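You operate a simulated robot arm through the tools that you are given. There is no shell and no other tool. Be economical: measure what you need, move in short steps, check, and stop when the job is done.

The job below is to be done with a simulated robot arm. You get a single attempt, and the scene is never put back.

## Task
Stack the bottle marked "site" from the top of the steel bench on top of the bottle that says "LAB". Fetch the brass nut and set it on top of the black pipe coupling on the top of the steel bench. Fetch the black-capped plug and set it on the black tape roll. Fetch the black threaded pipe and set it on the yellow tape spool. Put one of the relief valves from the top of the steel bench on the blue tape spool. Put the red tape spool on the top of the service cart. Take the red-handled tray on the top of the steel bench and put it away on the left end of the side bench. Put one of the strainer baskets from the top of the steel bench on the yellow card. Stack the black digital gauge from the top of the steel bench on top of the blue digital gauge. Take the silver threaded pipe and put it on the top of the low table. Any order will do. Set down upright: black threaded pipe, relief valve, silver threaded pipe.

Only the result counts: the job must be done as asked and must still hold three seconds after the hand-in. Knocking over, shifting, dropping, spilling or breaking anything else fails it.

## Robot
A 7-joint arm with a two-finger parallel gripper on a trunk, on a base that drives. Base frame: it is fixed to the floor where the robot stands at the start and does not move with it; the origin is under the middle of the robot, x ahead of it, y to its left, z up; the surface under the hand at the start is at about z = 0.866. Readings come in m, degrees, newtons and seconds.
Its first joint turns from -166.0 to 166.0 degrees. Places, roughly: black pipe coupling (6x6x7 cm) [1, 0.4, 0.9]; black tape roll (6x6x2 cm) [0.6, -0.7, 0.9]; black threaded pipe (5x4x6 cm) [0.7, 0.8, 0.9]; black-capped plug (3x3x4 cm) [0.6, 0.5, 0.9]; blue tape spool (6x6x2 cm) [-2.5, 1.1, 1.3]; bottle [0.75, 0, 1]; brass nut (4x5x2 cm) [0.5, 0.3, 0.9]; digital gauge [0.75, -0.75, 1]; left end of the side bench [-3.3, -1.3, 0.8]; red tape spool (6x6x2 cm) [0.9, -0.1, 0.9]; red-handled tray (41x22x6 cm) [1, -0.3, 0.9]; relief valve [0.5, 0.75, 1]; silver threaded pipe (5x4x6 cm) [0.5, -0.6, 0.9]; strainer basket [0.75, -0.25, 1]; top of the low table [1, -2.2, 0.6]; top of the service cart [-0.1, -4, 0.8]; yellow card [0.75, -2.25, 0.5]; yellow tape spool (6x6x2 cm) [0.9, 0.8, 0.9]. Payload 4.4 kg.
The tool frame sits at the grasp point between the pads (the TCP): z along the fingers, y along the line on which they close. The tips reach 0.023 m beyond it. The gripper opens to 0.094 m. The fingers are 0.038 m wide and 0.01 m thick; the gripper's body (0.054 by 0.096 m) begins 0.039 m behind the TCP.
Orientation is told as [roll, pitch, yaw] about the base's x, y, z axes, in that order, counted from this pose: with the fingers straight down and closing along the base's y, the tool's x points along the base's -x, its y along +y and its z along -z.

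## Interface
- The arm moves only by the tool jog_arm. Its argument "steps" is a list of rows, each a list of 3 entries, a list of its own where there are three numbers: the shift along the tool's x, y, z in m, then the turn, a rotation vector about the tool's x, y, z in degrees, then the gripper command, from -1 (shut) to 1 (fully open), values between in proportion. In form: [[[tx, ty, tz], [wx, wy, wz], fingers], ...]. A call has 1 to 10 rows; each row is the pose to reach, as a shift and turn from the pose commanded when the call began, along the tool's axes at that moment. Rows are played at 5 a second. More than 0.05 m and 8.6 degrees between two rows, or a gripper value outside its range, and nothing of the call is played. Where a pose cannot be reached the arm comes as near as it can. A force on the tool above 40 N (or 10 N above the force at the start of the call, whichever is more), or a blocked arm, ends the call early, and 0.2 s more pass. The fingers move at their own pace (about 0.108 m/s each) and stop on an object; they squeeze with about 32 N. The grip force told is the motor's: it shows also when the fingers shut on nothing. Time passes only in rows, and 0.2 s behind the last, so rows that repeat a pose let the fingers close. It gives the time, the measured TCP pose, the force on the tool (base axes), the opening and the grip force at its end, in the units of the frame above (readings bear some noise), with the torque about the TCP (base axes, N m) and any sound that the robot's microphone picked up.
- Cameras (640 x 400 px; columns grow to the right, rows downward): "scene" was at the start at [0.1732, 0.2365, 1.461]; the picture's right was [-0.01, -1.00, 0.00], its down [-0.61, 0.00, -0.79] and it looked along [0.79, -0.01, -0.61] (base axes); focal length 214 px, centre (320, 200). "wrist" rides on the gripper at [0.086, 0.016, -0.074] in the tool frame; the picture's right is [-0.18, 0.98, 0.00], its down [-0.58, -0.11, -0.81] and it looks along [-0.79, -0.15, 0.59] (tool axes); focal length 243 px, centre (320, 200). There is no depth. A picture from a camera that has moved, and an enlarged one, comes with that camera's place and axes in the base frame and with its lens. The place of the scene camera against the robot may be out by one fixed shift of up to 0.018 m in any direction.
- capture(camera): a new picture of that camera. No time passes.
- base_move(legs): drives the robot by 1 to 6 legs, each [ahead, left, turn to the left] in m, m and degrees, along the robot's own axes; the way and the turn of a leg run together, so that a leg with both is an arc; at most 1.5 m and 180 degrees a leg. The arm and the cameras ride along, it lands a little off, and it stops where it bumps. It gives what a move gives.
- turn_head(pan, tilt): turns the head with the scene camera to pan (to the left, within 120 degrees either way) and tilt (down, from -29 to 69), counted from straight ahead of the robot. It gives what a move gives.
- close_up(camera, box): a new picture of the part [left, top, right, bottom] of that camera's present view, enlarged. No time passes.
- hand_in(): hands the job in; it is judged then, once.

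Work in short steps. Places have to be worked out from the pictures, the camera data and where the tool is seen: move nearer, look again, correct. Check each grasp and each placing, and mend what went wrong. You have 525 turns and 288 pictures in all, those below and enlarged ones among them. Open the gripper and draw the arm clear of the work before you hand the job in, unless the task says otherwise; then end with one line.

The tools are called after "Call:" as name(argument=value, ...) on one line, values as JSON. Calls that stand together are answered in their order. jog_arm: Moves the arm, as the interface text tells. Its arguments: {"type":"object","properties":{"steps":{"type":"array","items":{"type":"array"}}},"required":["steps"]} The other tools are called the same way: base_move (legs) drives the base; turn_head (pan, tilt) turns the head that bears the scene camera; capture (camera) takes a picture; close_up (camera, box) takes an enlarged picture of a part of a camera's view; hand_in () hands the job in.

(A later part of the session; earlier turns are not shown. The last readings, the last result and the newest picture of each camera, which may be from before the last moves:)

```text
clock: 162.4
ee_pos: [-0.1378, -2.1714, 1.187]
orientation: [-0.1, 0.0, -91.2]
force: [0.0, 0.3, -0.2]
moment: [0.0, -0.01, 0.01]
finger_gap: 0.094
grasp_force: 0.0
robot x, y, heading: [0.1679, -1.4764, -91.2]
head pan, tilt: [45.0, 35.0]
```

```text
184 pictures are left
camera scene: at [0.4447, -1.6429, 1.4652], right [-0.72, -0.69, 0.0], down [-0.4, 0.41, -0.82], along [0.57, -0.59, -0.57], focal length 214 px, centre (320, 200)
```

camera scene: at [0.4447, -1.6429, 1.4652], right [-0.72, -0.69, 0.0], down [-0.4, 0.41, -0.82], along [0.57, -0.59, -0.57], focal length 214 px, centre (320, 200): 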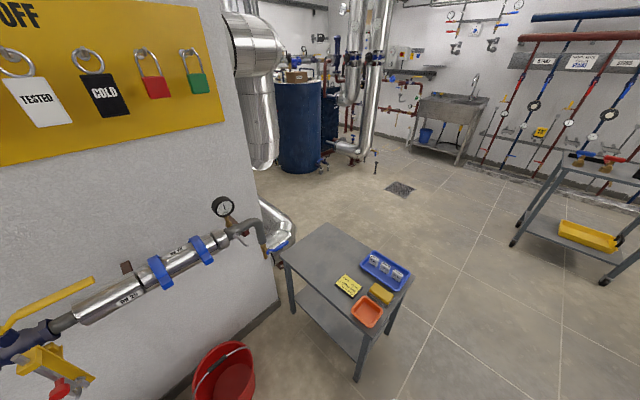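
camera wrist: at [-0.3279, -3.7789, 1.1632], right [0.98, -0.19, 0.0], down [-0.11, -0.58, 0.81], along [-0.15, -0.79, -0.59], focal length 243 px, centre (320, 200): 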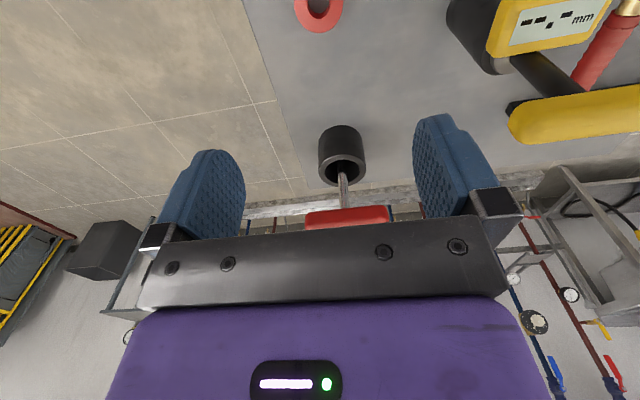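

I'll zoom the low table to identify the yellow card.

Call:
close_up(camera="scene", box=[270, 215, 430, 335])

```text
3.33 times, centred on (350, 275) of scene
camera zoom: at [0.4447, -1.6429, 1.4652], right [-0.72, -0.69, 0.0], down [-0.4, 0.41, -0.82], along [0.57, -0.59, -0.57], focal length 715 px, centre (220, -50)
```

zoom: 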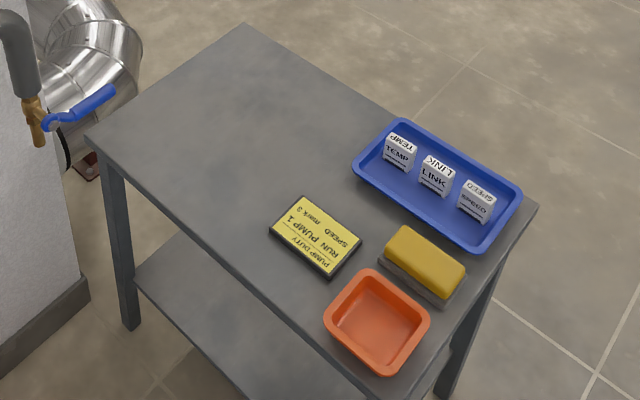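

Card is the lettered yellow plate near (0.76,-2.16); the table's far part (≈(1.0,-2.25)) is free. Turn right 180° to face the bench end.

Call:
base_move(legs=[[0, 0, -90], [0, 0, -91]])

Call:
turn_head(pan=-10, tilt=40)

Call:
capture(camera="scene")

Call:
capture(camera="wrist")

```text
clock: 170.4
ee_pos: [0.4606, -0.7837, 1.1875]
orientation: [0.1, 0.1, 89.1]
force: [-0.3, 0.5, 0.6]
moment: [-0.02, 0.01, 0.02]
finger_gap: 0.0939
grasp_force: 0.1
robot x, y, heading: [0.1609, -1.4775, 89.2]
head pan, tilt: [45.0, 35.0]
```

```text
clock: 171.7
ee_pos: [0.4599, -0.7833, 1.1874]
orientation: [0.1, 0.0, 89.2]
force: [-0.2, -0.1, 0.4]
moment: [0.0, 0.01, 0.0]
finger_gap: 0.094
grasp_force: 0.1
robot x, y, heading: [0.1658, -1.4786, 89.5]
head pan, tilt: [-10.0, 40.0]
```

```text
182 pictures are left
camera scene: at [-0.0678, -1.2891, 1.4576], right [0.98, -0.18, 0.0], down [-0.12, -0.63, -0.77], along [0.14, 0.75, -0.64], focal length 214 px, centre (320, 200)
```

scene: 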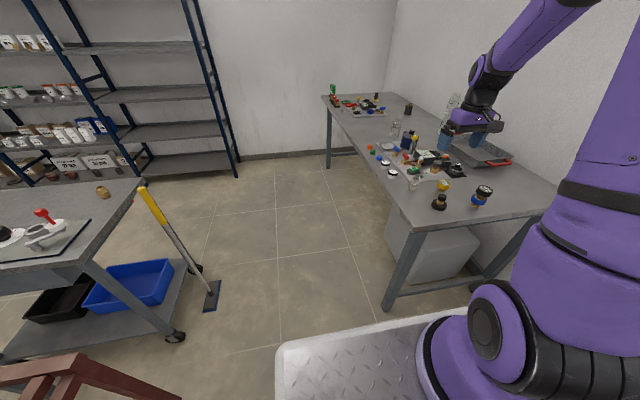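

```text
181 pictures are left
camera wrist: at [0.4433, -0.8696, 1.2623], right [-0.98, 0.2, 0.0], down [0.12, 0.58, 0.81], along [0.16, 0.79, -0.59], focal length 243 px, centre (320, 200)
```

wrist: 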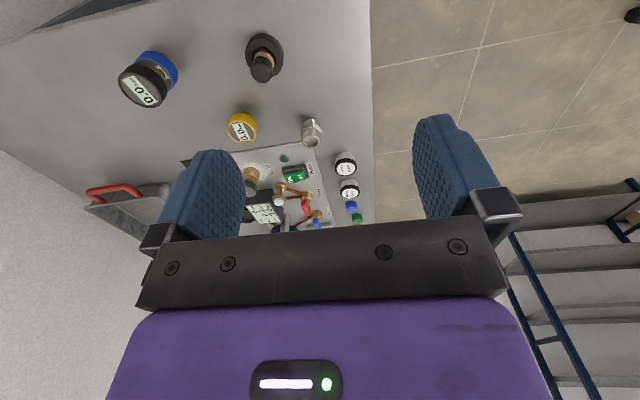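

Silver pipe ≈(0.513,-0.594). Move over it.

Call:
jog_arm(steps=[[[-0.045, -0.01, 0], [0, 0, 0], 1], [[-0.09, -0.02, 0], [0, 0, 0], 1], [[-0.135, -0.03, 0], [0, 0, 0], 1], [[-0.17, -0.042, 0.02], [0, 0, 0], 1], [[-0.184, -0.042, 0.06], [0, 0, 0], 1], [[-0.184, -0.042, 0.06], [0, 0, 0], 1]])

Call:
capture(camera="wrist")

Call:
close_up(camera="wrist", box=[240, 0, 400, 100])

```text
clock: 173.1
ee_pos: [0.5032, -0.5994, 1.1255]
orientation: [0.1, 0.0, 89.2]
force: [0.1, -0.3, 0.4]
moment: [-0.05, 0.02, 0.03]
finger_gap: 0.094
grasp_force: 0.0
robot x, y, heading: [0.1637, -1.4783, 89.3]
head pan, tilt: [-10.0, 40.0]
```

```text
180 pictures are left
camera wrist: at [0.4856, -0.6861, 1.2011], right [-0.98, 0.2, 0.0], down [0.12, 0.58, 0.81], along [0.16, 0.79, -0.59], focal length 243 px, centre (320, 200)
```

wrist: 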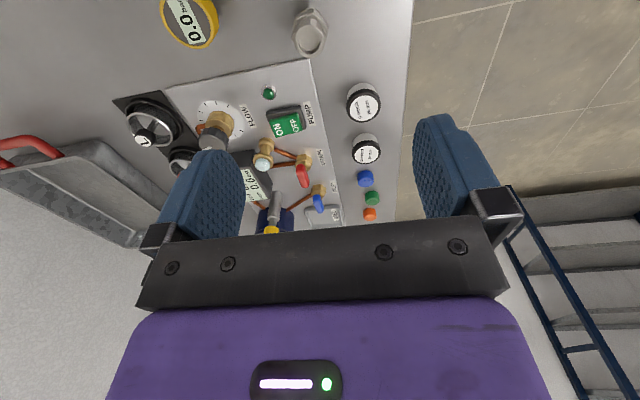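

```text
4.00 times, centred on (320, 50) of wrist
camera zoom: at [0.4856, -0.6861, 1.2011], right [-0.98, 0.2, 0.0], down [0.12, 0.58, 0.81], along [0.16, 0.79, -0.59], focal length 970 px, centre (320, 800)
```

zoom: 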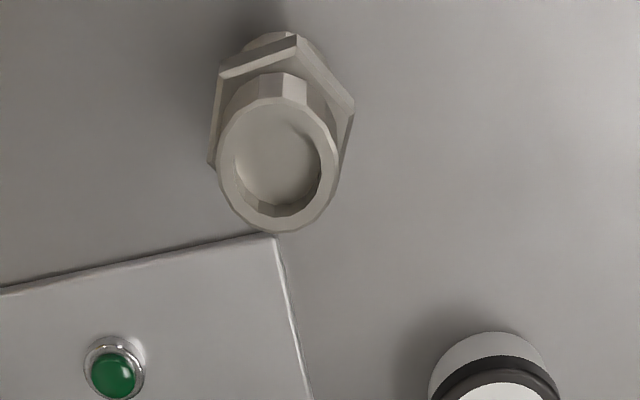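

Pipe at ≈(0.517,-0.583); its flats are turned ~22°, so I rotate the tool 22° to match, and lower to z≈1.0.

Call:
jog_arm(steps=[[[-0.008, -0.007, 0.02], [0, 0, 7.5], 0.5], [[-0.0165, -0.0138, 0.04], [0, 0, 15], 0.5], [[-0.0165, -0.0138, 0.08], [0, 0, 22], 0.5], [[-0.0165, -0.0138, 0.12], [0, 0, 22], 0.5], [[-0.0165, -0.0138, 0.12], [0, 0, 22], 0.5]])

Call:
capture(camera="wrist")

Call:
close_up(camera="wrist", box=[240, 30, 400, 130])

```text
clock: 174.3
ee_pos: [0.5174, -0.5806, 1.0027]
orientation: [-0.1, 0.0, 67.1]
force: [0.8, 0.5, 1.0]
moment: [0.0, -0.02, 0.0]
finger_gap: 0.0704
grasp_force: 0.1
robot x, y, heading: [0.1618, -1.4791, 89.4]
head pan, tilt: [-10.0, 40.0]
```

```text
178 pictures are left
camera wrist: at [0.4698, -0.6551, 1.0788], right [-0.83, 0.55, 0.0], down [0.33, 0.49, 0.81], along [0.44, 0.67, -0.59], focal length 243 px, centre (320, 200)
```

wrist: 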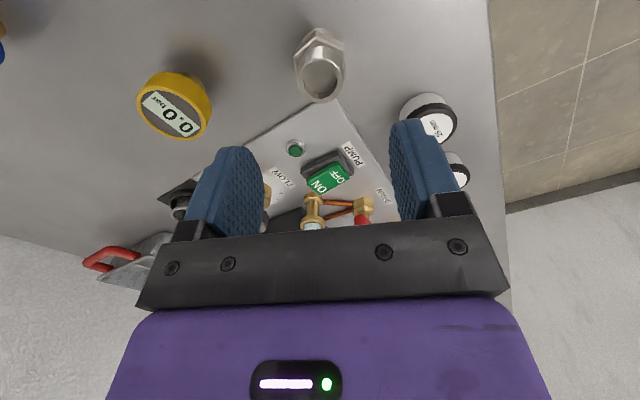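

```text
4.00 times, centred on (320, 80) of wrist
camera zoom: at [0.4698, -0.6551, 1.0788], right [-0.83, 0.55, 0.0], down [0.33, 0.49, 0.81], along [0.44, 0.67, -0.59], focal length 970 px, centre (320, 680)
```

zoom: 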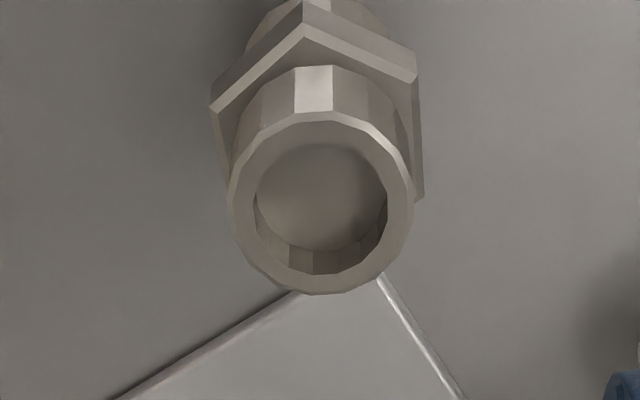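

Aligned with the flats. Descend to z≈0.899 and close.

Call:
jog_arm(steps=[[[0.002, 0, 0.04], [0, 0, 0], 0.5], [[0.002, 0, 0.08], [0, 0, 0], 0.5], [[0.002, 0, 0.1037], [0, 0, 0], 0.5], [[0.002, 0, 0.1037], [0, 0, 0], -1], [[0.002, 0, 0.1037], [0, 0, 0], -1], [[0.002, 0, 0.1037], [0, 0, 0], -1], [[0.002, 0, 0.07], [0, 0, 0], -1], [[0.002, 0, 0.03], [0, 0, 0], -1]])

Call:
capture(camera="wrist")

```text
clock: 176.1
ee_pos: [0.5154, -0.5836, 0.9731]
orientation: [0.0, 0.1, 67.2]
force: [0.8, -0.5, -0.6]
moment: [-0.02, 0.02, 0.03]
finger_gap: 0.0425
grasp_force: 32.1
robot x, y, heading: [0.1663, -1.4772, 89.4]
head pan, tilt: [-10.0, 40.0]
```

```text
176 pictures are left
camera wrist: at [0.4671, -0.6586, 1.0495], right [-0.83, 0.55, 0.0], down [0.33, 0.49, 0.81], along [0.44, 0.67, -0.59], focal length 243 px, centre (320, 200)
```

wrist: 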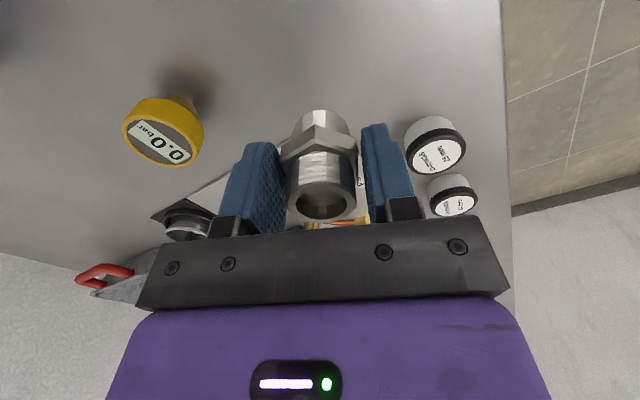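

Gripped (42.5 mm). Lift first, then retract and straighten the wrist.

Call:
jog_arm(steps=[[[0, 0, -0.045], [0, 0, 0], -1], [[0, 0, -0.09], [0, 0, 0], -1], [[0, 0, -0.135], [0, 0, 0], -1], [[0, 0, -0.18], [0, 0, 0], -1], [[0.045, -0.019, -0.18], [0, 0, -4], -1], [[0.089, -0.038, -0.18], [0, 0, -8], -1], [[0.134, -0.057, -0.18], [0, 0, -12], -1], [[0.178, -0.076, -0.2], [0, 0, -16], -1], [[0.22, -0.094, -0.22], [0, 0, -20], -1], [[0.255, -0.108, -0.24], [0, 0, -22], -1]])

Call:
base_move(legs=[[0, 0, -89.4]])

Call:
base_move(legs=[[-0.18, 0, 0], [0, -0.74, 0]])

Call:
turn_head(pan=-15, tilt=45)

Call:
capture(camera="scene")

```text
refused: row 8 steps farther than a row can; nothing moved
```

```text
clock: 178.6
ee_pos: [1.0458, -1.0996, 0.9748]
orientation: [1.5, 0.2, 21.7]
force: [0.2, 0.3, -0.7]
moment: [0.0, -0.01, 0.06]
finger_gap: 0.0424
grasp_force: 31.4
robot x, y, heading: [0.1643, -1.4796, 42.9]
head pan, tilt: [-10.0, 40.0]
stopped in leg 1: the force on the tool passed its limit at 119 N (the readings are from after the stop); the commanded pose is now the measured one
```

```text
clock: 179.9
ee_pos: [0.9582, -1.1729, 0.9779]
orientation: [2.0, -1.3, 22.2]
force: [-0.5, 3.3, -1.1]
moment: [0.03, 0.02, -0.06]
finger_gap: 0.0424
grasp_force: 32.0
robot x, y, heading: [0.0734, -1.5617, 42.6]
head pan, tilt: [-10.0, 40.0]
stopped in leg 1: the force on the tool passed its limit at 110 N (the readings are from after the stop); the commanded pose is now the measured one
```

```text
clock: 180.6
ee_pos: [0.9587, -1.1714, 0.9789]
orientation: [1.8, -1.2, 22.2]
force: [-1.3, 3.2, -1.0]
moment: [0.03, 0.06, -0.04]
finger_gap: 0.0426
grasp_force: 32.1
robot x, y, heading: [0.074, -1.5619, 42.6]
head pan, tilt: [-15.0, 45.0]
```

```text
175 pictures are left
camera scene: at [0.0451, -1.281, 1.4504], right [0.47, -0.88, 0.0], down [-0.62, -0.33, -0.71], along [0.63, 0.33, -0.71], focal length 214 px, centre (320, 200)
```

scene: 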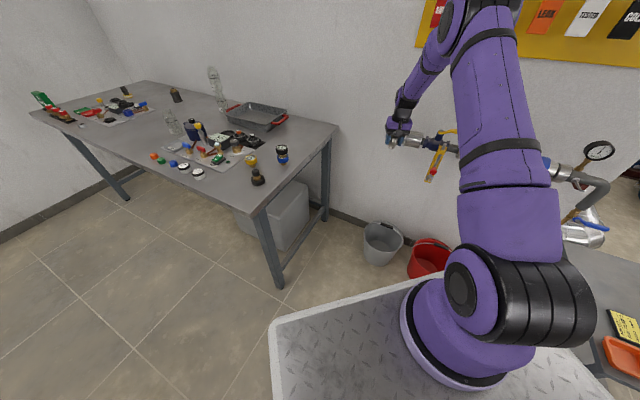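

My jog was refused and the base moves ran with the arm low — the hand met the wall pipework. I'll check carefully what was touched before anything else.

Call:
close_up(camera="scene", box=[180, 80, 340, 190])

Call:
close_up(camera="scene", box=[370, 90, 490, 180])

Call:
capture(camera="wrist")

```text
3.64 times, centred on (260, 135) of scene
camera zoom: at [0.0451, -1.281, 1.4504], right [0.47, -0.88, 0.0], down [-0.62, -0.33, -0.71], along [0.63, 0.33, -0.71], focal length 780 px, centre (538, 436)
```

zoom: 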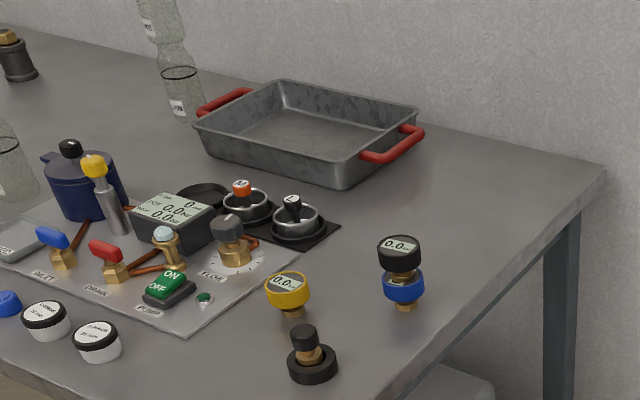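

```text
4.44 times, centred on (430, 135) of scene
camera zoom: at [0.0451, -1.281, 1.4504], right [0.47, -0.88, 0.0], down [-0.62, -0.33, -0.71], along [0.63, 0.33, -0.71], focal length 953 px, centre (-169, 489)
```

zoom: 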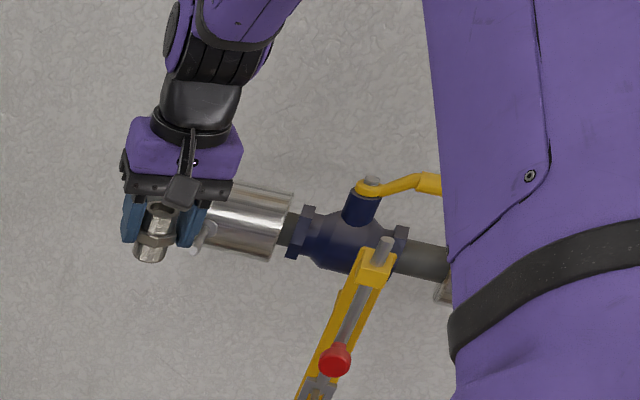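

```text
172 pictures are left
camera wrist: at [0.8714, -1.1936, 1.0531], right [-0.2, 0.98, 0.04], down [0.57, 0.09, 0.81], along [0.79, 0.19, -0.58], focal length 243 px, centre (320, 200)
```

wrist: 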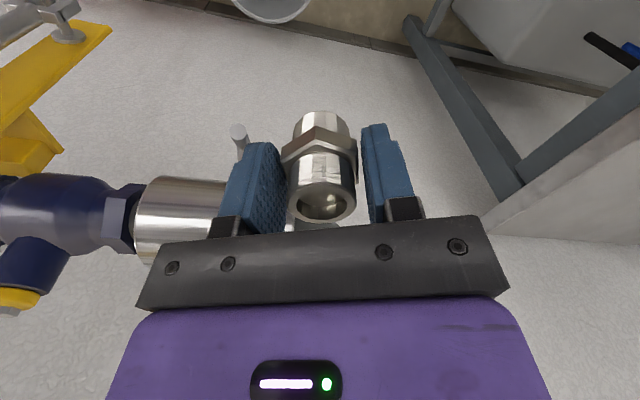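

Bench items all look intact and the silver pipe is still held; the hand just touches the fixed wall pipe. Move it away sideways, then straight up.

Call:
jog_arm(steps=[[[0.005, 0.02, 0], [0, 0, 0], -1], [[0.01, 0.05, 0], [0, 0, 0], -1], [[0.015, 0.07, -0.03], [0, 0, 0], -1], [[0.015, 0.07, -0.075], [0, 0, 0], -1], [[0.015, 0.07, -0.12], [0, 0, 0], -1], [[0.015, 0.07, -0.165], [0, 0, 0], -1], [[0.015, 0.07, -0.21], [0, 0, 0], -1], [[0.015, 0.07, -0.255], [0, 0, 0], -1], [[0.015, 0.07, -0.3], [0, 0, 0], -1]])

```text
clock: 182.6
ee_pos: [0.9131, -1.1296, 1.2811]
orientation: [1.8, -1.2, 22.1]
force: [0.6, -0.3, -2.3]
moment: [0.0, 0.03, -0.01]
finger_gap: 0.0427
grasp_force: 31.7
robot x, y, heading: [0.0734, -1.5613, 42.5]
head pan, tilt: [-15.0, 45.0]
```

Clear and high now. Level the tool (undo the ~2° tilt) and pull in 0.2 m.

Call:
jog_arm(steps=[[[0.04, 0, 0], [1.8, 1.2, 0], -1], [[0.08, 0, 0], [1.8, 1.2, 0], -1], [[0.12, 0, 0], [1.8, 1.2, 0], -1], [[0.16, 0, 0], [1.8, 1.2, 0], -1], [[0.2, 0, 0], [1.8, 1.2, 0], -1], [[0.2, 0, 0], [1.8, 1.2, 0], -1]])

```text
clock: 184.0
ee_pos: [0.7267, -1.2011, 1.2728]
orientation: [0.2, -0.2, 22.2]
force: [-0.1, 0.2, -1.3]
moment: [0.0, 0.0, -0.01]
finger_gap: 0.0424
grasp_force: 32.0
robot x, y, heading: [0.0716, -1.5592, 42.8]
head pan, tilt: [-15.0, 45.0]
```

Rotate the base right to heading 0.

Call:
base_move(legs=[[0, 0, -42.8]])

```text
clock: 186.3
ee_pos: [0.799, -1.7391, 1.2746]
orientation: [0.1, 0.0, -20.4]
force: [-0.6, -0.3, -0.9]
moment: [0.02, 0.0, 0.0]
finger_gap: 0.0427
grasp_force: 31.9
robot x, y, heading: [0.0749, -1.5604, 0.3]
head pan, tilt: [-15.0, 45.0]
```

Back slightly and strafe right to face the low table.

Call:
base_move(legs=[[-0.09, 0, 0], [0, -0.68, 0]])

Call:
turn_head(pan=-5, tilt=50)

Call:
capture(camera="scene")

Call:
capture(camera="wrist")

```text
clock: 190.8
ee_pos: [0.7142, -2.4133, 1.2736]
orientation: [0.1, -0.1, -20.1]
force: [0.6, -0.4, -1.1]
moment: [0.02, 0.01, 0.03]
finger_gap: 0.0424
grasp_force: 31.9
robot x, y, heading: [-0.0111, -2.2443, 0.6]
head pan, tilt: [-15.0, 45.0]
```

```text
clock: 191.5
ee_pos: [0.7135, -2.4139, 1.2745]
orientation: [0.1, 0.0, -20.0]
force: [0.2, 0.4, -1.5]
moment: [-0.03, 0.01, 0.02]
finger_gap: 0.0423
grasp_force: 32.0
robot x, y, heading: [-0.0096, -2.2421, 0.4]
head pan, tilt: [-5.0, 50.0]
```

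```text
171 pictures are left
camera scene: at [0.15, -2.0082, 1.4435], right [-0.08, -1.0, 0.0], down [-0.76, 0.06, -0.64], along [0.64, -0.05, -0.77], focal length 214 px, centre (320, 200)
```

scene: 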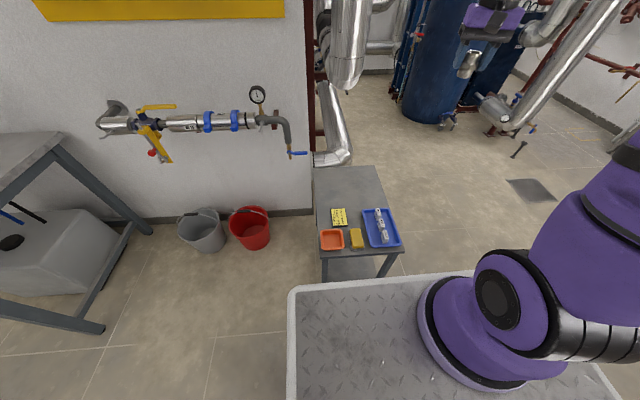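

```text
170 pictures are left
camera wrist: at [0.6392, -2.3698, 1.3503], right [0.51, 0.86, 0.0], down [0.51, -0.3, 0.81], along [0.69, -0.41, -0.59], focal length 243 px, centre (320, 200)
```

wrist: 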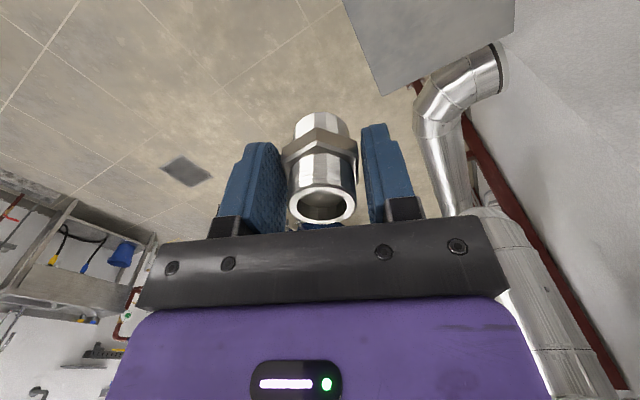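

Target spot for the pipe ≈(0.97,-2.25). Move above it while turning the wrist straight.

Call:
jog_arm(steps=[[[-0.027, 0.037, 0], [0, 0, -3], -1], [[-0.054, 0.073, 0], [0, 0, -6], -1], [[-0.08, 0.108, 0], [0, 0, -9], -1], [[-0.106, 0.143, 0], [0, 0, -12], -1], [[-0.13, 0.178, 0.01], [0, 0, -15], -1], [[-0.154, 0.21, 0.03], [0, 0, -18], -1], [[-0.176, 0.238, 0.055], [0, 0, -20], -1], [[-0.176, 0.238, 0.1], [0, 0, -20], -1], [[-0.176, 0.238, 0.145], [0, 0, -20], -1], [[-0.176, 0.238, 0.19], [0, 0, -20], -1]])

Call:
capture(camera="wrist")

```text
clock: 193.7
ee_pos: [0.9618, -2.2518, 1.084]
orientation: [0.1, -0.2, -0.1]
force: [-1.3, -0.3, -0.3]
moment: [-0.01, -0.01, 0.0]
finger_gap: 0.042
grasp_force: 31.8
robot x, y, heading: [-0.0091, -2.2412, 0.7]
head pan, tilt: [-5.0, 50.0]
```

```text
169 pictures are left
camera wrist: at [0.8756, -2.2364, 1.1594], right [0.19, 0.98, 0.0], down [0.58, -0.11, 0.81], along [0.79, -0.15, -0.59], focal length 243 px, centre (320, 200)
```

wrist: 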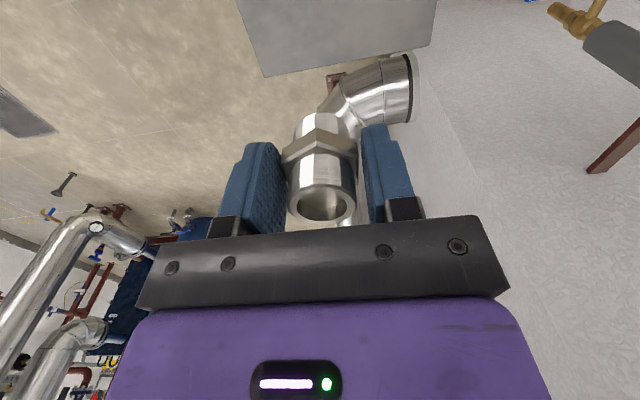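

Lower toward the table (to z≈0.70).

Call:
jog_arm(steps=[[[0, 0, 0.045], [0, 0, 0], -1], [[0, 0, 0.09], [0, 0, 0], -1], [[0, 0, 0.135], [0, 0, 0], -1], [[0, 0, 0.18], [0, 0, 0], -1], [[0, 0, 0.225], [0, 0, 0], -1], [[0, 0, 0.27], [0, 0, 0], -1], [[0, 0, 0.315], [0, 0, 0], -1], [[0, 0, 0.36], [0, 0, 0], -1], [[0, 0, 0.38], [0, 0, 0], -1], [[0, 0, 0.38], [0, 0, 0], -1]])

Call:
capture(camera="wrist")

```text
clock: 195.9
ee_pos: [0.9627, -2.2493, 0.707]
orientation: [0.3, -0.2, -0.1]
force: [0.3, 0.4, -0.4]
moment: [0.0, -0.01, 0.03]
finger_gap: 0.0424
grasp_force: 31.8
robot x, y, heading: [-0.0075, -2.2384, 0.3]
head pan, tilt: [-5.0, 50.0]
```

```text
168 pictures are left
camera wrist: at [0.8764, -2.2342, 0.7822], right [0.19, 0.98, 0.0], down [0.58, -0.11, 0.81], along [0.79, -0.15, -0.59], focal length 243 px, centre (320, 200)
```

wrist: 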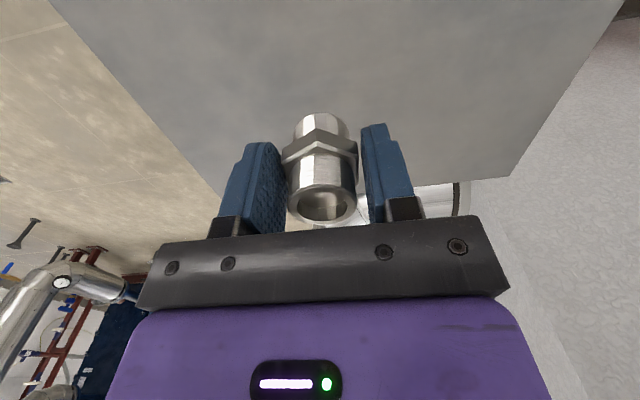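

Lower with decreasing steps; the call stops by itself on contact.

Call:
jog_arm(steps=[[[0, 0, 0.04], [0, 0, 0], -1], [[0, 0, 0.06], [0, 0, 0], -1], [[0, 0, 0.075], [0, 0, 0], -1], [[0, 0, 0.083], [0, 0, 0], -1], [[0, 0, 0.088], [0, 0, 0], -1], [[0, 0, 0.092], [0, 0, 0], -1], [[0, 0, 0.096], [0, 0, 0], -1], [[0, 0, 0.1], [0, 0, 0], -1], [[0, 0, 0.104], [0, 0, 0], -1]])

```text
clock: 197.4
ee_pos: [0.9674, -2.2496, 0.6168]
orientation: [0.2, -0.5, -0.1]
force: [0.7, -0.9, 13.4]
moment: [-0.12, -0.08, -0.03]
finger_gap: 0.0421
grasp_force: 31.8
robot x, y, heading: [-0.0092, -2.2397, 0.4]
head pan, tilt: [-5.0, 50.0]
stopped in row 7: the force on the tool passed its limit at 51 N (the readings are from after the stop); the commanded pose is now the measured one
```

Contact: table top ≈0.584. Ease up 1 mm and release.

Call:
jog_arm(steps=[[[0, 0, -0.001], [0, 0, 0], -1], [[0, 0, -0.0015], [0, 0, 0], 0], [[0, 0, -0.0015], [0, 0, 0], 0.5], [[0, 0, -0.0015], [0, 0, 0], 0.5], [[0, 0, -0.04], [0, 0, 0], 0.5], [[0, 0, -0.085], [0, 0, 0], 0.5], [[0, 0, -0.13], [0, 0, 0], 1], [[0, 0, -0.175], [0, 0, 0], 1], [[0, 0, -0.22], [0, 0, 0], 1]])

Call:
capture(camera="wrist")

```text
clock: 199.4
ee_pos: [0.964, -2.2465, 0.8369]
orientation: [0.1, -0.2, 0.0]
force: [-0.9, -0.1, -0.3]
moment: [0.01, 0.01, -0.01]
finger_gap: 0.0939
grasp_force: 0.0
robot x, y, heading: [-0.0101, -2.2419, 0.5]
head pan, tilt: [-5.0, 50.0]
```

```text
167 pictures are left
camera wrist: at [0.8768, -2.2305, 0.9118], right [0.19, 0.98, 0.0], down [0.58, -0.11, 0.81], along [0.79, -0.15, -0.59], focal length 243 px, centre (320, 200)
```

wrist: 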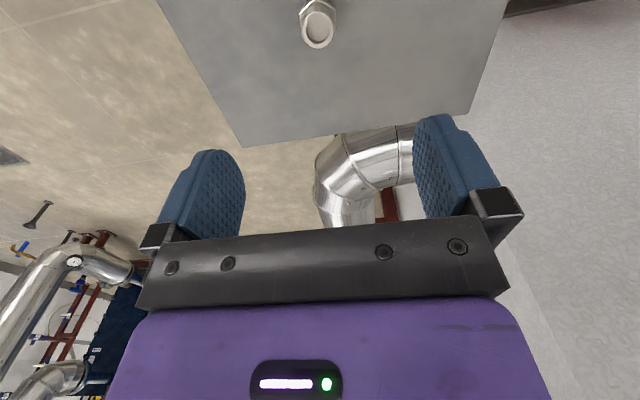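

Silver pipe stands on the low table. Raise and pull the arm in before driving.

Call:
jog_arm(steps=[[[0, 0, -0.045], [0, 0, 0], 1], [[0, 0, -0.09], [0, 0, 0], 1], [[0, 0, -0.135], [0, 0, 0], 1], [[0, 0, -0.18], [0, 0, 0], 1], [[0, 0, -0.225], [0, 0, 0], 1], [[0, 0, -0.27], [0, 0, 0], 1], [[0, 0, -0.315], [0, 0, 0], 1], [[0.04, 0, -0.34], [0, 0, 0], 1], [[0.085, 0, -0.36], [0, 0, 0], 1], [[0.13, 0, -0.38], [0, 0, 0], 1]])

```text
clock: 201.6
ee_pos: [0.8321, -2.2508, 1.2126]
orientation: [0.0, -0.2, -0.2]
force: [0.2, 0.4, -1.4]
moment: [-0.03, 0.08, 0.0]
finger_gap: 0.0941
grasp_force: 0.1
robot x, y, heading: [-0.0101, -2.2377, 0.4]
head pan, tilt: [-5.0, 50.0]
```

Retract a further 0.15.

Call:
jog_arm(steps=[[[0.045, 0, -0.02], [0, 0, 0], 1], [[0.09, 0, -0.03], [0, 0, 0], 1], [[0.135, 0, -0.04], [0, 0, 0], 1], [[0.15, 0, -0.04], [0, 0, 0], 1]])

Call:
capture(camera="wrist")

```text
clock: 202.6
ee_pos: [0.6817, -2.2527, 1.2526]
orientation: [0.1, -0.4, -0.1]
force: [-0.6, 0.6, -1.2]
moment: [0.02, 0.02, -0.02]
finger_gap: 0.0939
grasp_force: 0.1
robot x, y, heading: [-0.0116, -2.2406, 0.5]
head pan, tilt: [-5.0, 50.0]
```

```text
166 pictures are left
camera wrist: at [0.5946, -2.2354, 1.3289], right [0.19, 0.98, 0.0], down [0.58, -0.11, 0.81], along [0.8, -0.15, -0.59], focal length 243 px, centre (320, 200)
```

wrist: 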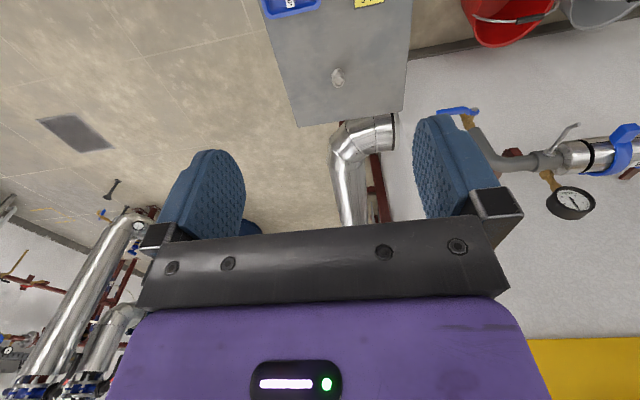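

Drive left along the bench, with a check in between.

Call:
base_move(legs=[[-0.02, 0, -0.5], [0, 1.0, 0]])

```text
clock: 208.2
ee_pos: [0.6573, -1.2562, 1.2526]
orientation: [0.1, -0.3, -0.3]
force: [-0.5, 0.1, -0.6]
moment: [0.01, 0.04, 0.0]
finger_gap: 0.0939
grasp_force: 0.1
robot x, y, heading: [-0.0354, -1.2436, 0.6]
head pan, tilt: [-5.0, 50.0]
```

On track. Continue left 0.95.

Call:
base_move(legs=[[0, 0.95, -0.6]])

Call:
capture(camera="wrist")

```text
clock: 213.2
ee_pos: [0.6486, -0.3026, 1.2533]
orientation: [0.1, -0.3, -0.3]
force: [-0.6, 0.3, -0.3]
moment: [-0.04, -0.03, 0.05]
finger_gap: 0.094
grasp_force: 0.1
robot x, y, heading: [-0.0443, -0.2877, 0.4]
head pan, tilt: [-5.0, 50.0]
```

```text
165 pictures are left
camera wrist: at [0.5619, -0.2864, 1.3291], right [0.19, 0.98, 0.0], down [0.58, -0.11, 0.81], along [0.8, -0.15, -0.59], focal length 243 px, centre (320, 200)
```

wrist: 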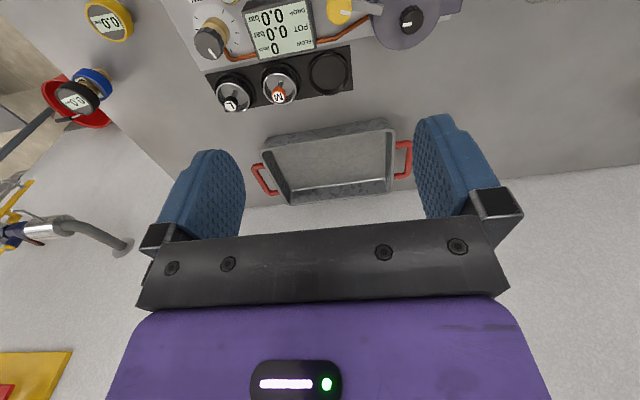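

M-basket knob ≈(0.778,-0.40). Move above it at z≈1.1.

Call:
jog_arm(steps=[[[-0.035, -0.027, 0], [0, 0, 0], 1], [[-0.07, -0.054, 0], [0, 0, 0], 1], [[-0.1, -0.08, 0.02], [0, 0, 0], 1], [[-0.12, -0.098, 0.055], [0, 0, 0], 1], [[-0.12, -0.098, 0.1], [0, 0, 0], 1], [[-0.12, -0.098, 0.145], [0, 0, 0], 1], [[-0.12, -0.098, 0.145], [0, 0, 0], 1]])

Call:
capture(camera="wrist")

Call:
close_up(camera="wrist", box=[220, 0, 420, 125])

```text
clock: 214.8
ee_pos: [0.7689, -0.4037, 1.1104]
orientation: [0.1, -0.4, -0.2]
force: [-0.5, -0.5, -0.2]
moment: [0.01, -0.03, -0.02]
finger_gap: 0.0938
grasp_force: 0.0
robot x, y, heading: [-0.0444, -0.2925, 0.5]
head pan, tilt: [-5.0, 50.0]
```

```text
164 pictures are left
camera wrist: at [0.6824, -0.3881, 1.1867], right [0.19, 0.98, 0.0], down [0.58, -0.11, 0.81], along [0.8, -0.15, -0.59], focal length 243 px, centre (320, 200)
```

wrist: 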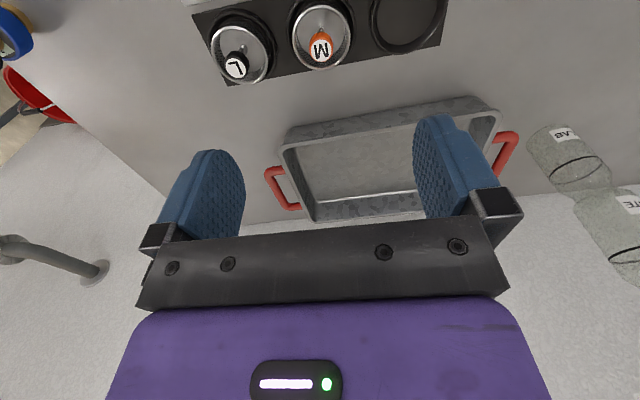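

```text
3.20 times, centred on (320, 62) of wrist
camera zoom: at [0.6824, -0.3881, 1.1867], right [0.19, 0.98, 0.0], down [0.58, -0.11, 0.81], along [0.8, -0.15, -0.59], focal length 776 px, centre (320, 640)
```

zoom: 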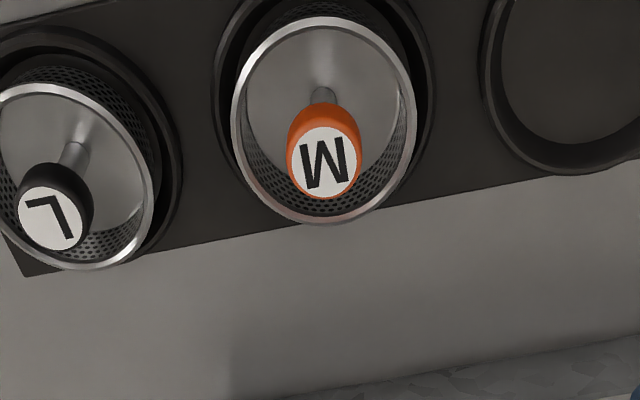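

Basket M axis ≈(0.789,-0.407), knob ≈2.4 cm. Align and lower to z≈1.02 for another look.

Call:
jog_arm(steps=[[[-0.02, -0.003, 0.03], [0, 0, 0], 0.5], [[-0.02, -0.003, 0.07], [0, 0, 0], 0.5], [[-0.02, -0.003, 0.09], [0, 0, 0], 0.5], [[-0.02, -0.003, 0.09], [0, 0, 0], 0.5]])

Call:
capture(camera="wrist")

Call:
close_up(camera="wrist", box=[220, 20, 420, 145])

```text
clock: 215.8
ee_pos: [0.7874, -0.404, 1.0208]
orientation: [0.0, -0.5, -0.3]
force: [-1.4, 0.3, 0.4]
moment: [0.0, 0.0, -0.01]
finger_gap: 0.0706
grasp_force: 0.1
robot x, y, heading: [-0.0432, -0.2924, 0.5]
head pan, tilt: [-5.0, 50.0]
```

```text
162 pictures are left
camera wrist: at [0.7007, -0.3885, 1.0957], right [0.19, 0.98, 0.0], down [0.58, -0.11, 0.81], along [0.8, -0.15, -0.59], focal length 243 px, centre (320, 200)
```

wrist: 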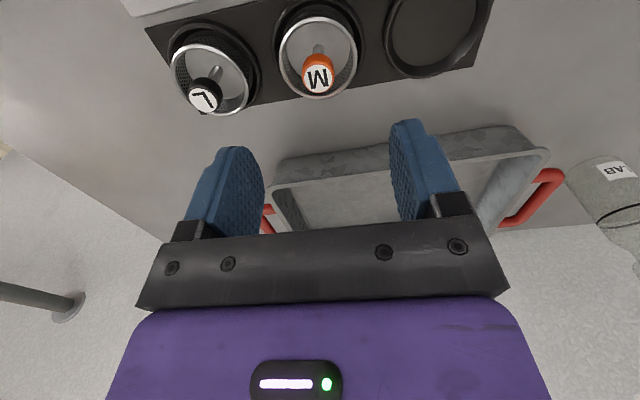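

```text
3.20 times, centred on (320, 82) of wrist
camera zoom: at [0.7007, -0.3885, 1.0957], right [0.19, 0.98, 0.0], down [0.58, -0.11, 0.81], along [0.8, -0.15, -0.59], focal length 776 px, centre (320, 576)
```

zoom: 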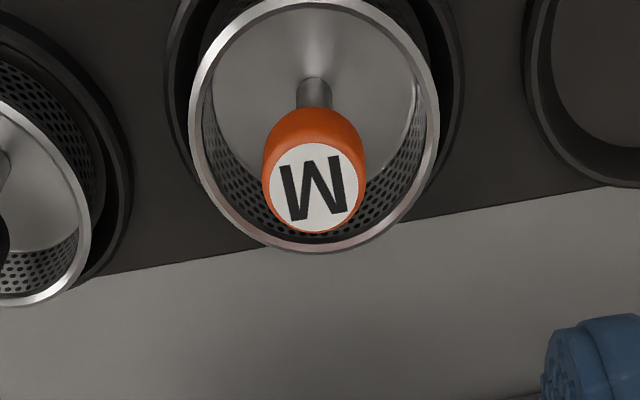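

Knob top ≈0.926 at (0.788,-0.406), rim ≈0.895. Descend to z≈0.924 (tips just above the rim) and close.

Call:
jog_arm(steps=[[[0, -0.002, 0.04], [0, 0.4, 0], 0.3], [[0, -0.002, 0.08], [0, 0.4, 0], 0.1], [[0, -0.002, 0.0965], [0, 0.4, 0], 0.1], [[0, -0.002, 0.0965], [0, 0.4, 0], -1], [[0, -0.002, 0.0965], [0, 0.4, 0], -1], [[0, -0.002, 0.0965], [0, 0.4, 0], -1]])

Call:
capture(camera="wrist")

```text
clock: 217.2
ee_pos: [0.7891, -0.4046, 0.9224]
orientation: [0.0, 0.1, -0.2]
force: [0.4, 0.2, 0.0]
moment: [0.02, -0.02, 0.0]
finger_gap: 0.0236
grasp_force: 32.3
robot x, y, heading: [-0.0412, -0.2906, 0.4]
head pan, tilt: [-5.0, 50.0]
```

```text
160 pictures are left
camera wrist: at [0.7018, -0.3883, 0.9993], right [0.19, 0.98, 0.0], down [0.58, -0.11, 0.81], along [0.79, -0.15, -0.59], focal length 243 px, centre (320, 200)
```

wrist: 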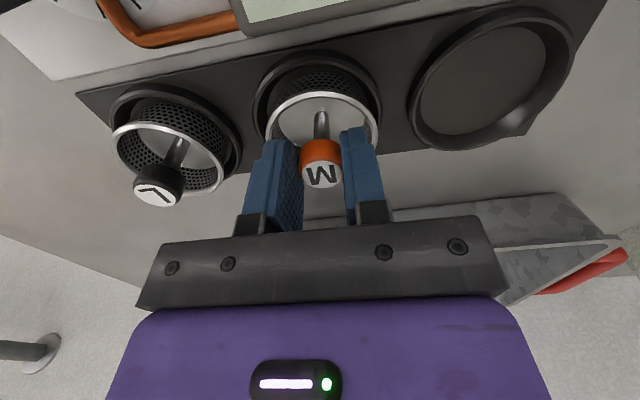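

Knob gripped. Lift straight up.

Call:
jog_arm(steps=[[[0, 0, -0.01], [0, 0, 0], -1], [[0, 0, -0.03], [0, 0, 0], -1], [[0, 0, -0.06], [0, 0, 0], -1], [[0, 0, -0.1], [0, 0, 0], -1], [[0, 0, -0.145], [0, 0, 0], -1], [[0, 0, -0.19], [0, 0, 0], -1], [[0, 0, -0.235], [0, 0, 0], -1], [[0, 0, -0.28], [0, 0, 0], -1], [[0, 0, -0.32], [0, 0, 0], -1]])

Call:
capture(camera="wrist")

Call:
close_up(camera="scene", box=[320, 0, 640, 200])

```text
clock: 219.2
ee_pos: [0.7928, -0.4051, 1.2405]
orientation: [0.1, 0.1, -0.2]
force: [0.7, -0.4, -0.5]
moment: [0.04, 0.03, 0.0]
finger_gap: 0.0235
grasp_force: 32.4
robot x, y, heading: [-0.0465, -0.2883, 0.6]
head pan, tilt: [-5.0, 50.0]
```

```text
159 pictures are left
camera wrist: at [0.7056, -0.3898, 1.3167], right [0.19, 0.98, 0.0], down [0.58, -0.11, 0.81], along [0.79, -0.15, -0.59], focal length 243 px, centre (320, 200)
```

wrist: 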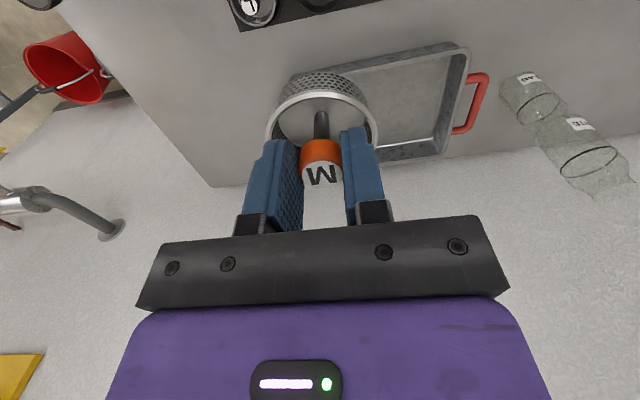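

```text
2.00 times, centred on (480, 100) of scene
camera zoom: at [0.1177, -0.059, 1.4434], right [-0.08, -1.0, 0.0], down [-0.76, 0.06, -0.64], along [0.64, -0.05, -0.77], focal length 429 px, centre (0, 400)
```

zoom: 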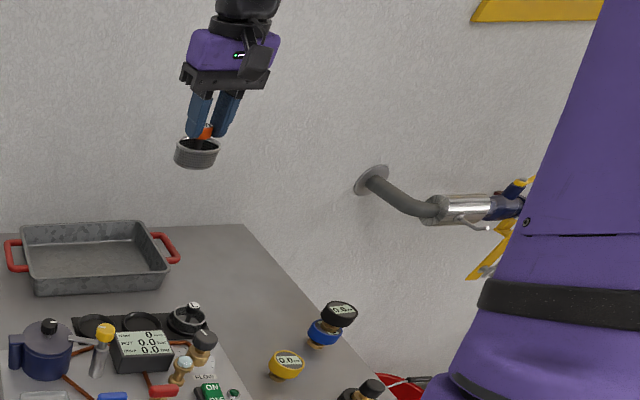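

Basket is out. The gauge stack looks offset in this view; zoom to check it.

Call:
close_up(camera="scene", box=[440, 140, 520, 205])

```text
6.15 times, centred on (480, 172) of scene
camera zoom: at [0.1177, -0.059, 1.4434], right [-0.08, -1.0, 0.0], down [-0.76, 0.06, -0.64], along [0.64, -0.05, -0.77], focal length 1320 px, centre (-665, 369)
```

zoom: 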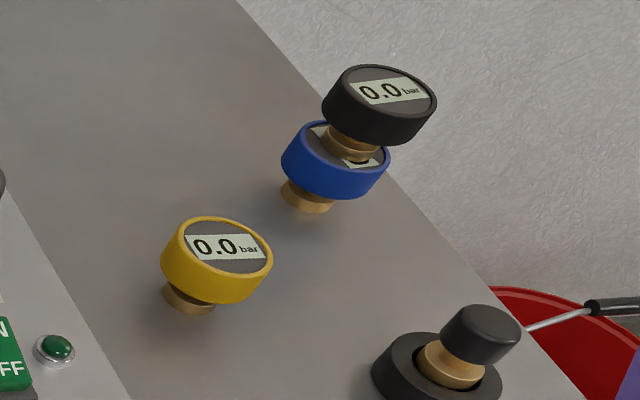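

Stack is fine (perspective only). Pull the arm in and drive to the low table.

Call:
jog_arm(steps=[[[0.04, 0.03, 0], [0, 0, 0], -1], [[0.08, 0.06, 0], [0, 0, 0], -1], [[0.12, 0.1, 0], [0, 0, 0], -1], [[0.12, 0.12, 0], [0, 0, 0], -1]])

Call:
base_move(legs=[[0, -1.0, -0.5]])

```text
refused: row 3 steps farther than a row can; nothing moved
```

```text
clock: 224.3
ee_pos: [0.7921, -1.415, 1.2405]
orientation: [0.1, 0.1, -0.9]
force: [-0.8, 0.5, -0.9]
moment: [0.01, -0.02, 0.02]
finger_gap: 0.0235
grasp_force: 32.0
robot x, y, heading: [-0.0413, -1.2915, -0.2]
head pan, tilt: [-5.0, 50.0]
```

Jog was refused (row too long) but this drive was safe at this height. Continue right 0.92.

Call:
base_move(legs=[[0.01, -0.92, 0]])

Call:
capture(camera="wrist")

Call:
capture(camera="scene")

```text
clock: 229.2
ee_pos: [0.7968, -2.3464, 1.2412]
orientation: [0.2, 0.1, -1.1]
force: [1.4, -0.8, -1.3]
moment: [0.02, 0.03, 0.01]
finger_gap: 0.0235
grasp_force: 31.6
robot x, y, heading: [-0.0362, -2.2222, -0.4]
head pan, tilt: [-5.0, 50.0]
```

```text
156 pictures are left
camera wrist: at [0.7112, -2.3293, 1.3163], right [0.2, 0.98, 0.0], down [0.58, -0.12, 0.81], along [0.79, -0.16, -0.59], focal length 243 px, centre (320, 200)
```

wrist: 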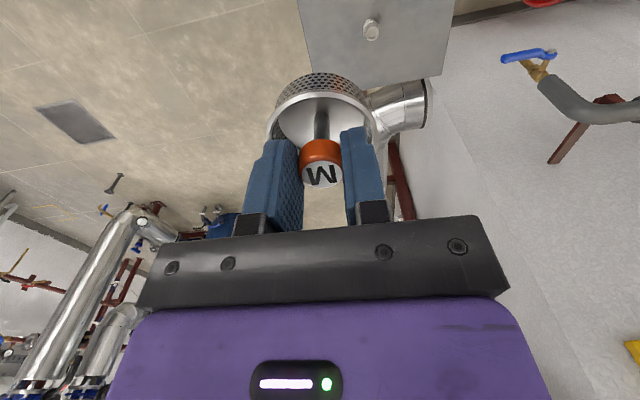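

```text
155 pictures are left
camera scene: at [0.1287, -1.9891, 1.4435], right [-0.09, -1.0, 0.0], down [-0.76, 0.07, -0.64], along [0.64, -0.06, -0.77], focal length 214 px, centre (320, 200)
```

scene: 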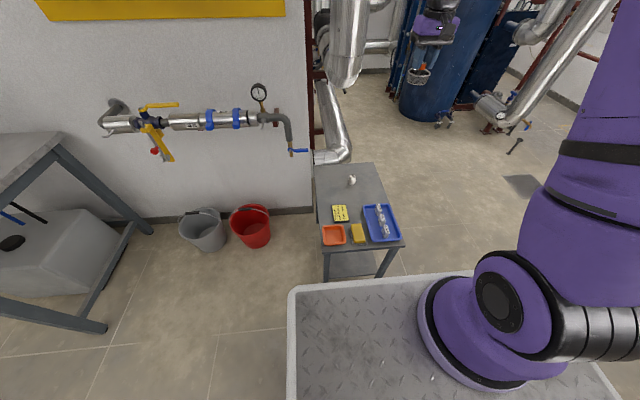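

Card ≈(0.764,-2.156). Move over it, lowering to z≈1.0.

Call:
jog_arm(steps=[[[0.01, 0.047, 0], [0, 0, 0], -1], [[0.02, 0.094, 0], [0, 0, 0], -1], [[0.03, 0.14, 0], [0, 0, 0], -1], [[0.034, 0.175, 0.03], [0, 0, 0], -1], [[0.034, 0.19, 0.07], [0, 0, 0], -1], [[0.034, 0.19, 0.115], [0, 0, 0], -1], [[0.034, 0.19, 0.16], [0, 0, 0], -1], [[0.034, 0.19, 0.205], [0, 0, 0], -1], [[0.034, 0.19, 0.24], [0, 0, 0], -1], [[0.034, 0.19, 0.24], [0, 0, 0], -1]])

Call:
capture(camera="wrist")

```text
clock: 231.4
ee_pos: [0.7671, -2.1587, 0.9998]
orientation: [0.1, 0.1, -1.1]
force: [-0.5, -0.5, -0.5]
moment: [0.01, 0.01, 0.03]
finger_gap: 0.0236
grasp_force: 31.8
robot x, y, heading: [-0.0337, -2.2166, -0.3]
head pan, tilt: [-5.0, 50.0]
```

```text
154 pictures are left
camera wrist: at [0.6817, -2.1407, 1.0765], right [0.2, 0.98, 0.0], down [0.58, -0.12, 0.81], along [0.79, -0.16, -0.59], focal length 243 px, centre (320, 200)
```

wrist: 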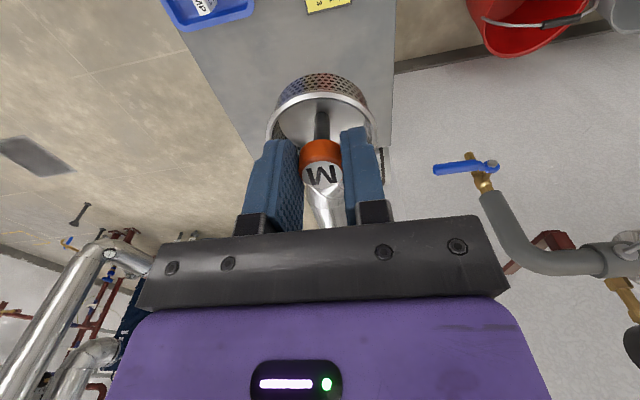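

Card's far edge ≈x 0.818, y -2.19…-2.115, so centre ≈(0.764,-2.155). Lower to z≈0.75.

Call:
jog_arm(steps=[[[0, 0, 0.045], [0, 0, 0], -1], [[0, 0, 0.09], [0, 0, 0], -1], [[0, 0, 0.135], [0, 0, 0], -1], [[0, 0, 0.18], [0, 0, 0], -1], [[0, 0, 0.225], [0, 0, 0], -1], [[0, 0, 0.26], [0, 0, 0], -1], [[0, 0, 0.26], [0, 0, 0], -1]])

Call:
capture(camera="wrist")

Call:
close_up(camera="scene", box=[300, 160, 420, 260])

```text
clock: 233.0
ee_pos: [0.7668, -2.1578, 0.7374]
orientation: [0.1, -0.1, -1.1]
force: [-0.3, 0.1, -0.7]
moment: [-0.03, 0.01, -0.02]
finger_gap: 0.0236
grasp_force: 32.1
robot x, y, heading: [-0.0364, -2.2219, -0.3]
head pan, tilt: [-5.0, 50.0]
```

```text
153 pictures are left
camera wrist: at [0.6817, -2.1395, 0.8128], right [0.2, 0.98, 0.0], down [0.58, -0.12, 0.81], along [0.79, -0.16, -0.59], focal length 243 px, centre (320, 200)
```

wrist: 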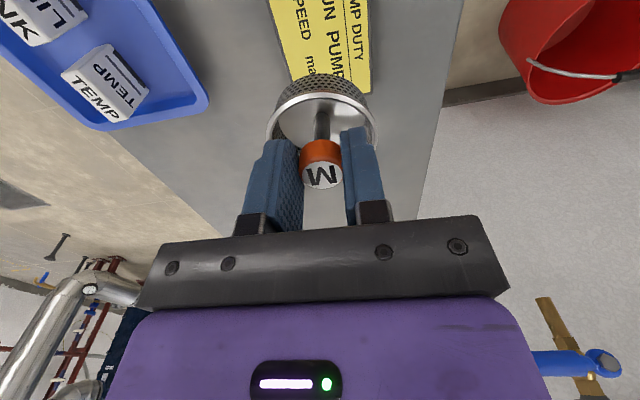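

```text
4.00 times, centred on (360, 210) of scene
camera zoom: at [0.1286, -1.9891, 1.4435], right [-0.09, -1.0, 0.0], down [-0.76, 0.07, -0.64], along [0.64, -0.06, -0.77], focal length 858 px, centre (160, 160)
```

zoom: 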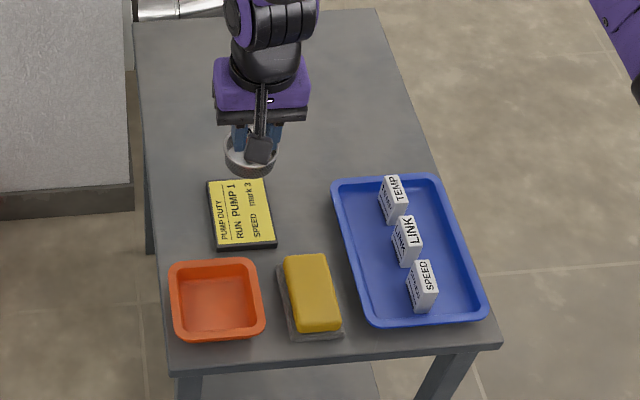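

Card centre refined ≈(0.761,-2.151). Shift slightly and lower until contact.

Call:
jog_arm(steps=[[[0.006, 0.008, 0.02], [0, 0, 0], -1], [[0.006, 0.008, 0.045], [0, 0, 0], -1], [[0.006, 0.008, 0.06], [0, 0, 0], -1], [[0.006, 0.008, 0.07], [0, 0, 0], -1], [[0.006, 0.008, 0.075], [0, 0, 0], -1], [[0.006, 0.008, 0.08], [0, 0, 0], -1], [[0.006, 0.008, 0.08], [0, 0, 0], -1]])

Call:
capture(camera="wrist")

```text
clock: 234.6
ee_pos: [0.7602, -2.1471, 0.6621]
orientation: [0.1, -0.1, -1.1]
force: [0.6, -0.8, -0.7]
moment: [0.02, 0.01, 0.01]
finger_gap: 0.0236
grasp_force: 31.9
robot x, y, heading: [-0.0364, -2.2169, -0.6]
head pan, tilt: [-5.0, 50.0]
```

```text
151 pictures are left
camera wrist: at [0.6742, -2.131, 0.737], right [0.2, 0.98, 0.0], down [0.58, -0.12, 0.81], along [0.79, -0.16, -0.59], focal length 243 px, centre (320, 200)
```

wrist: 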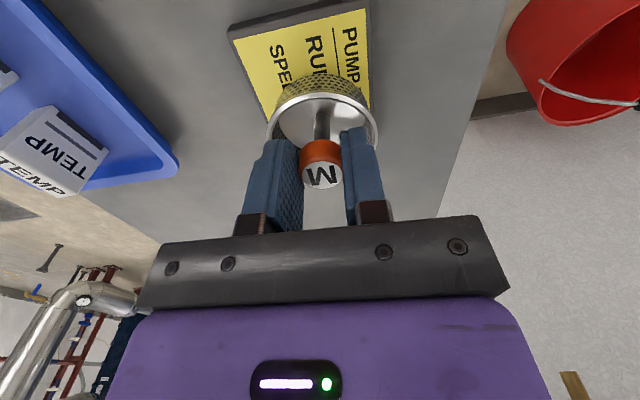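

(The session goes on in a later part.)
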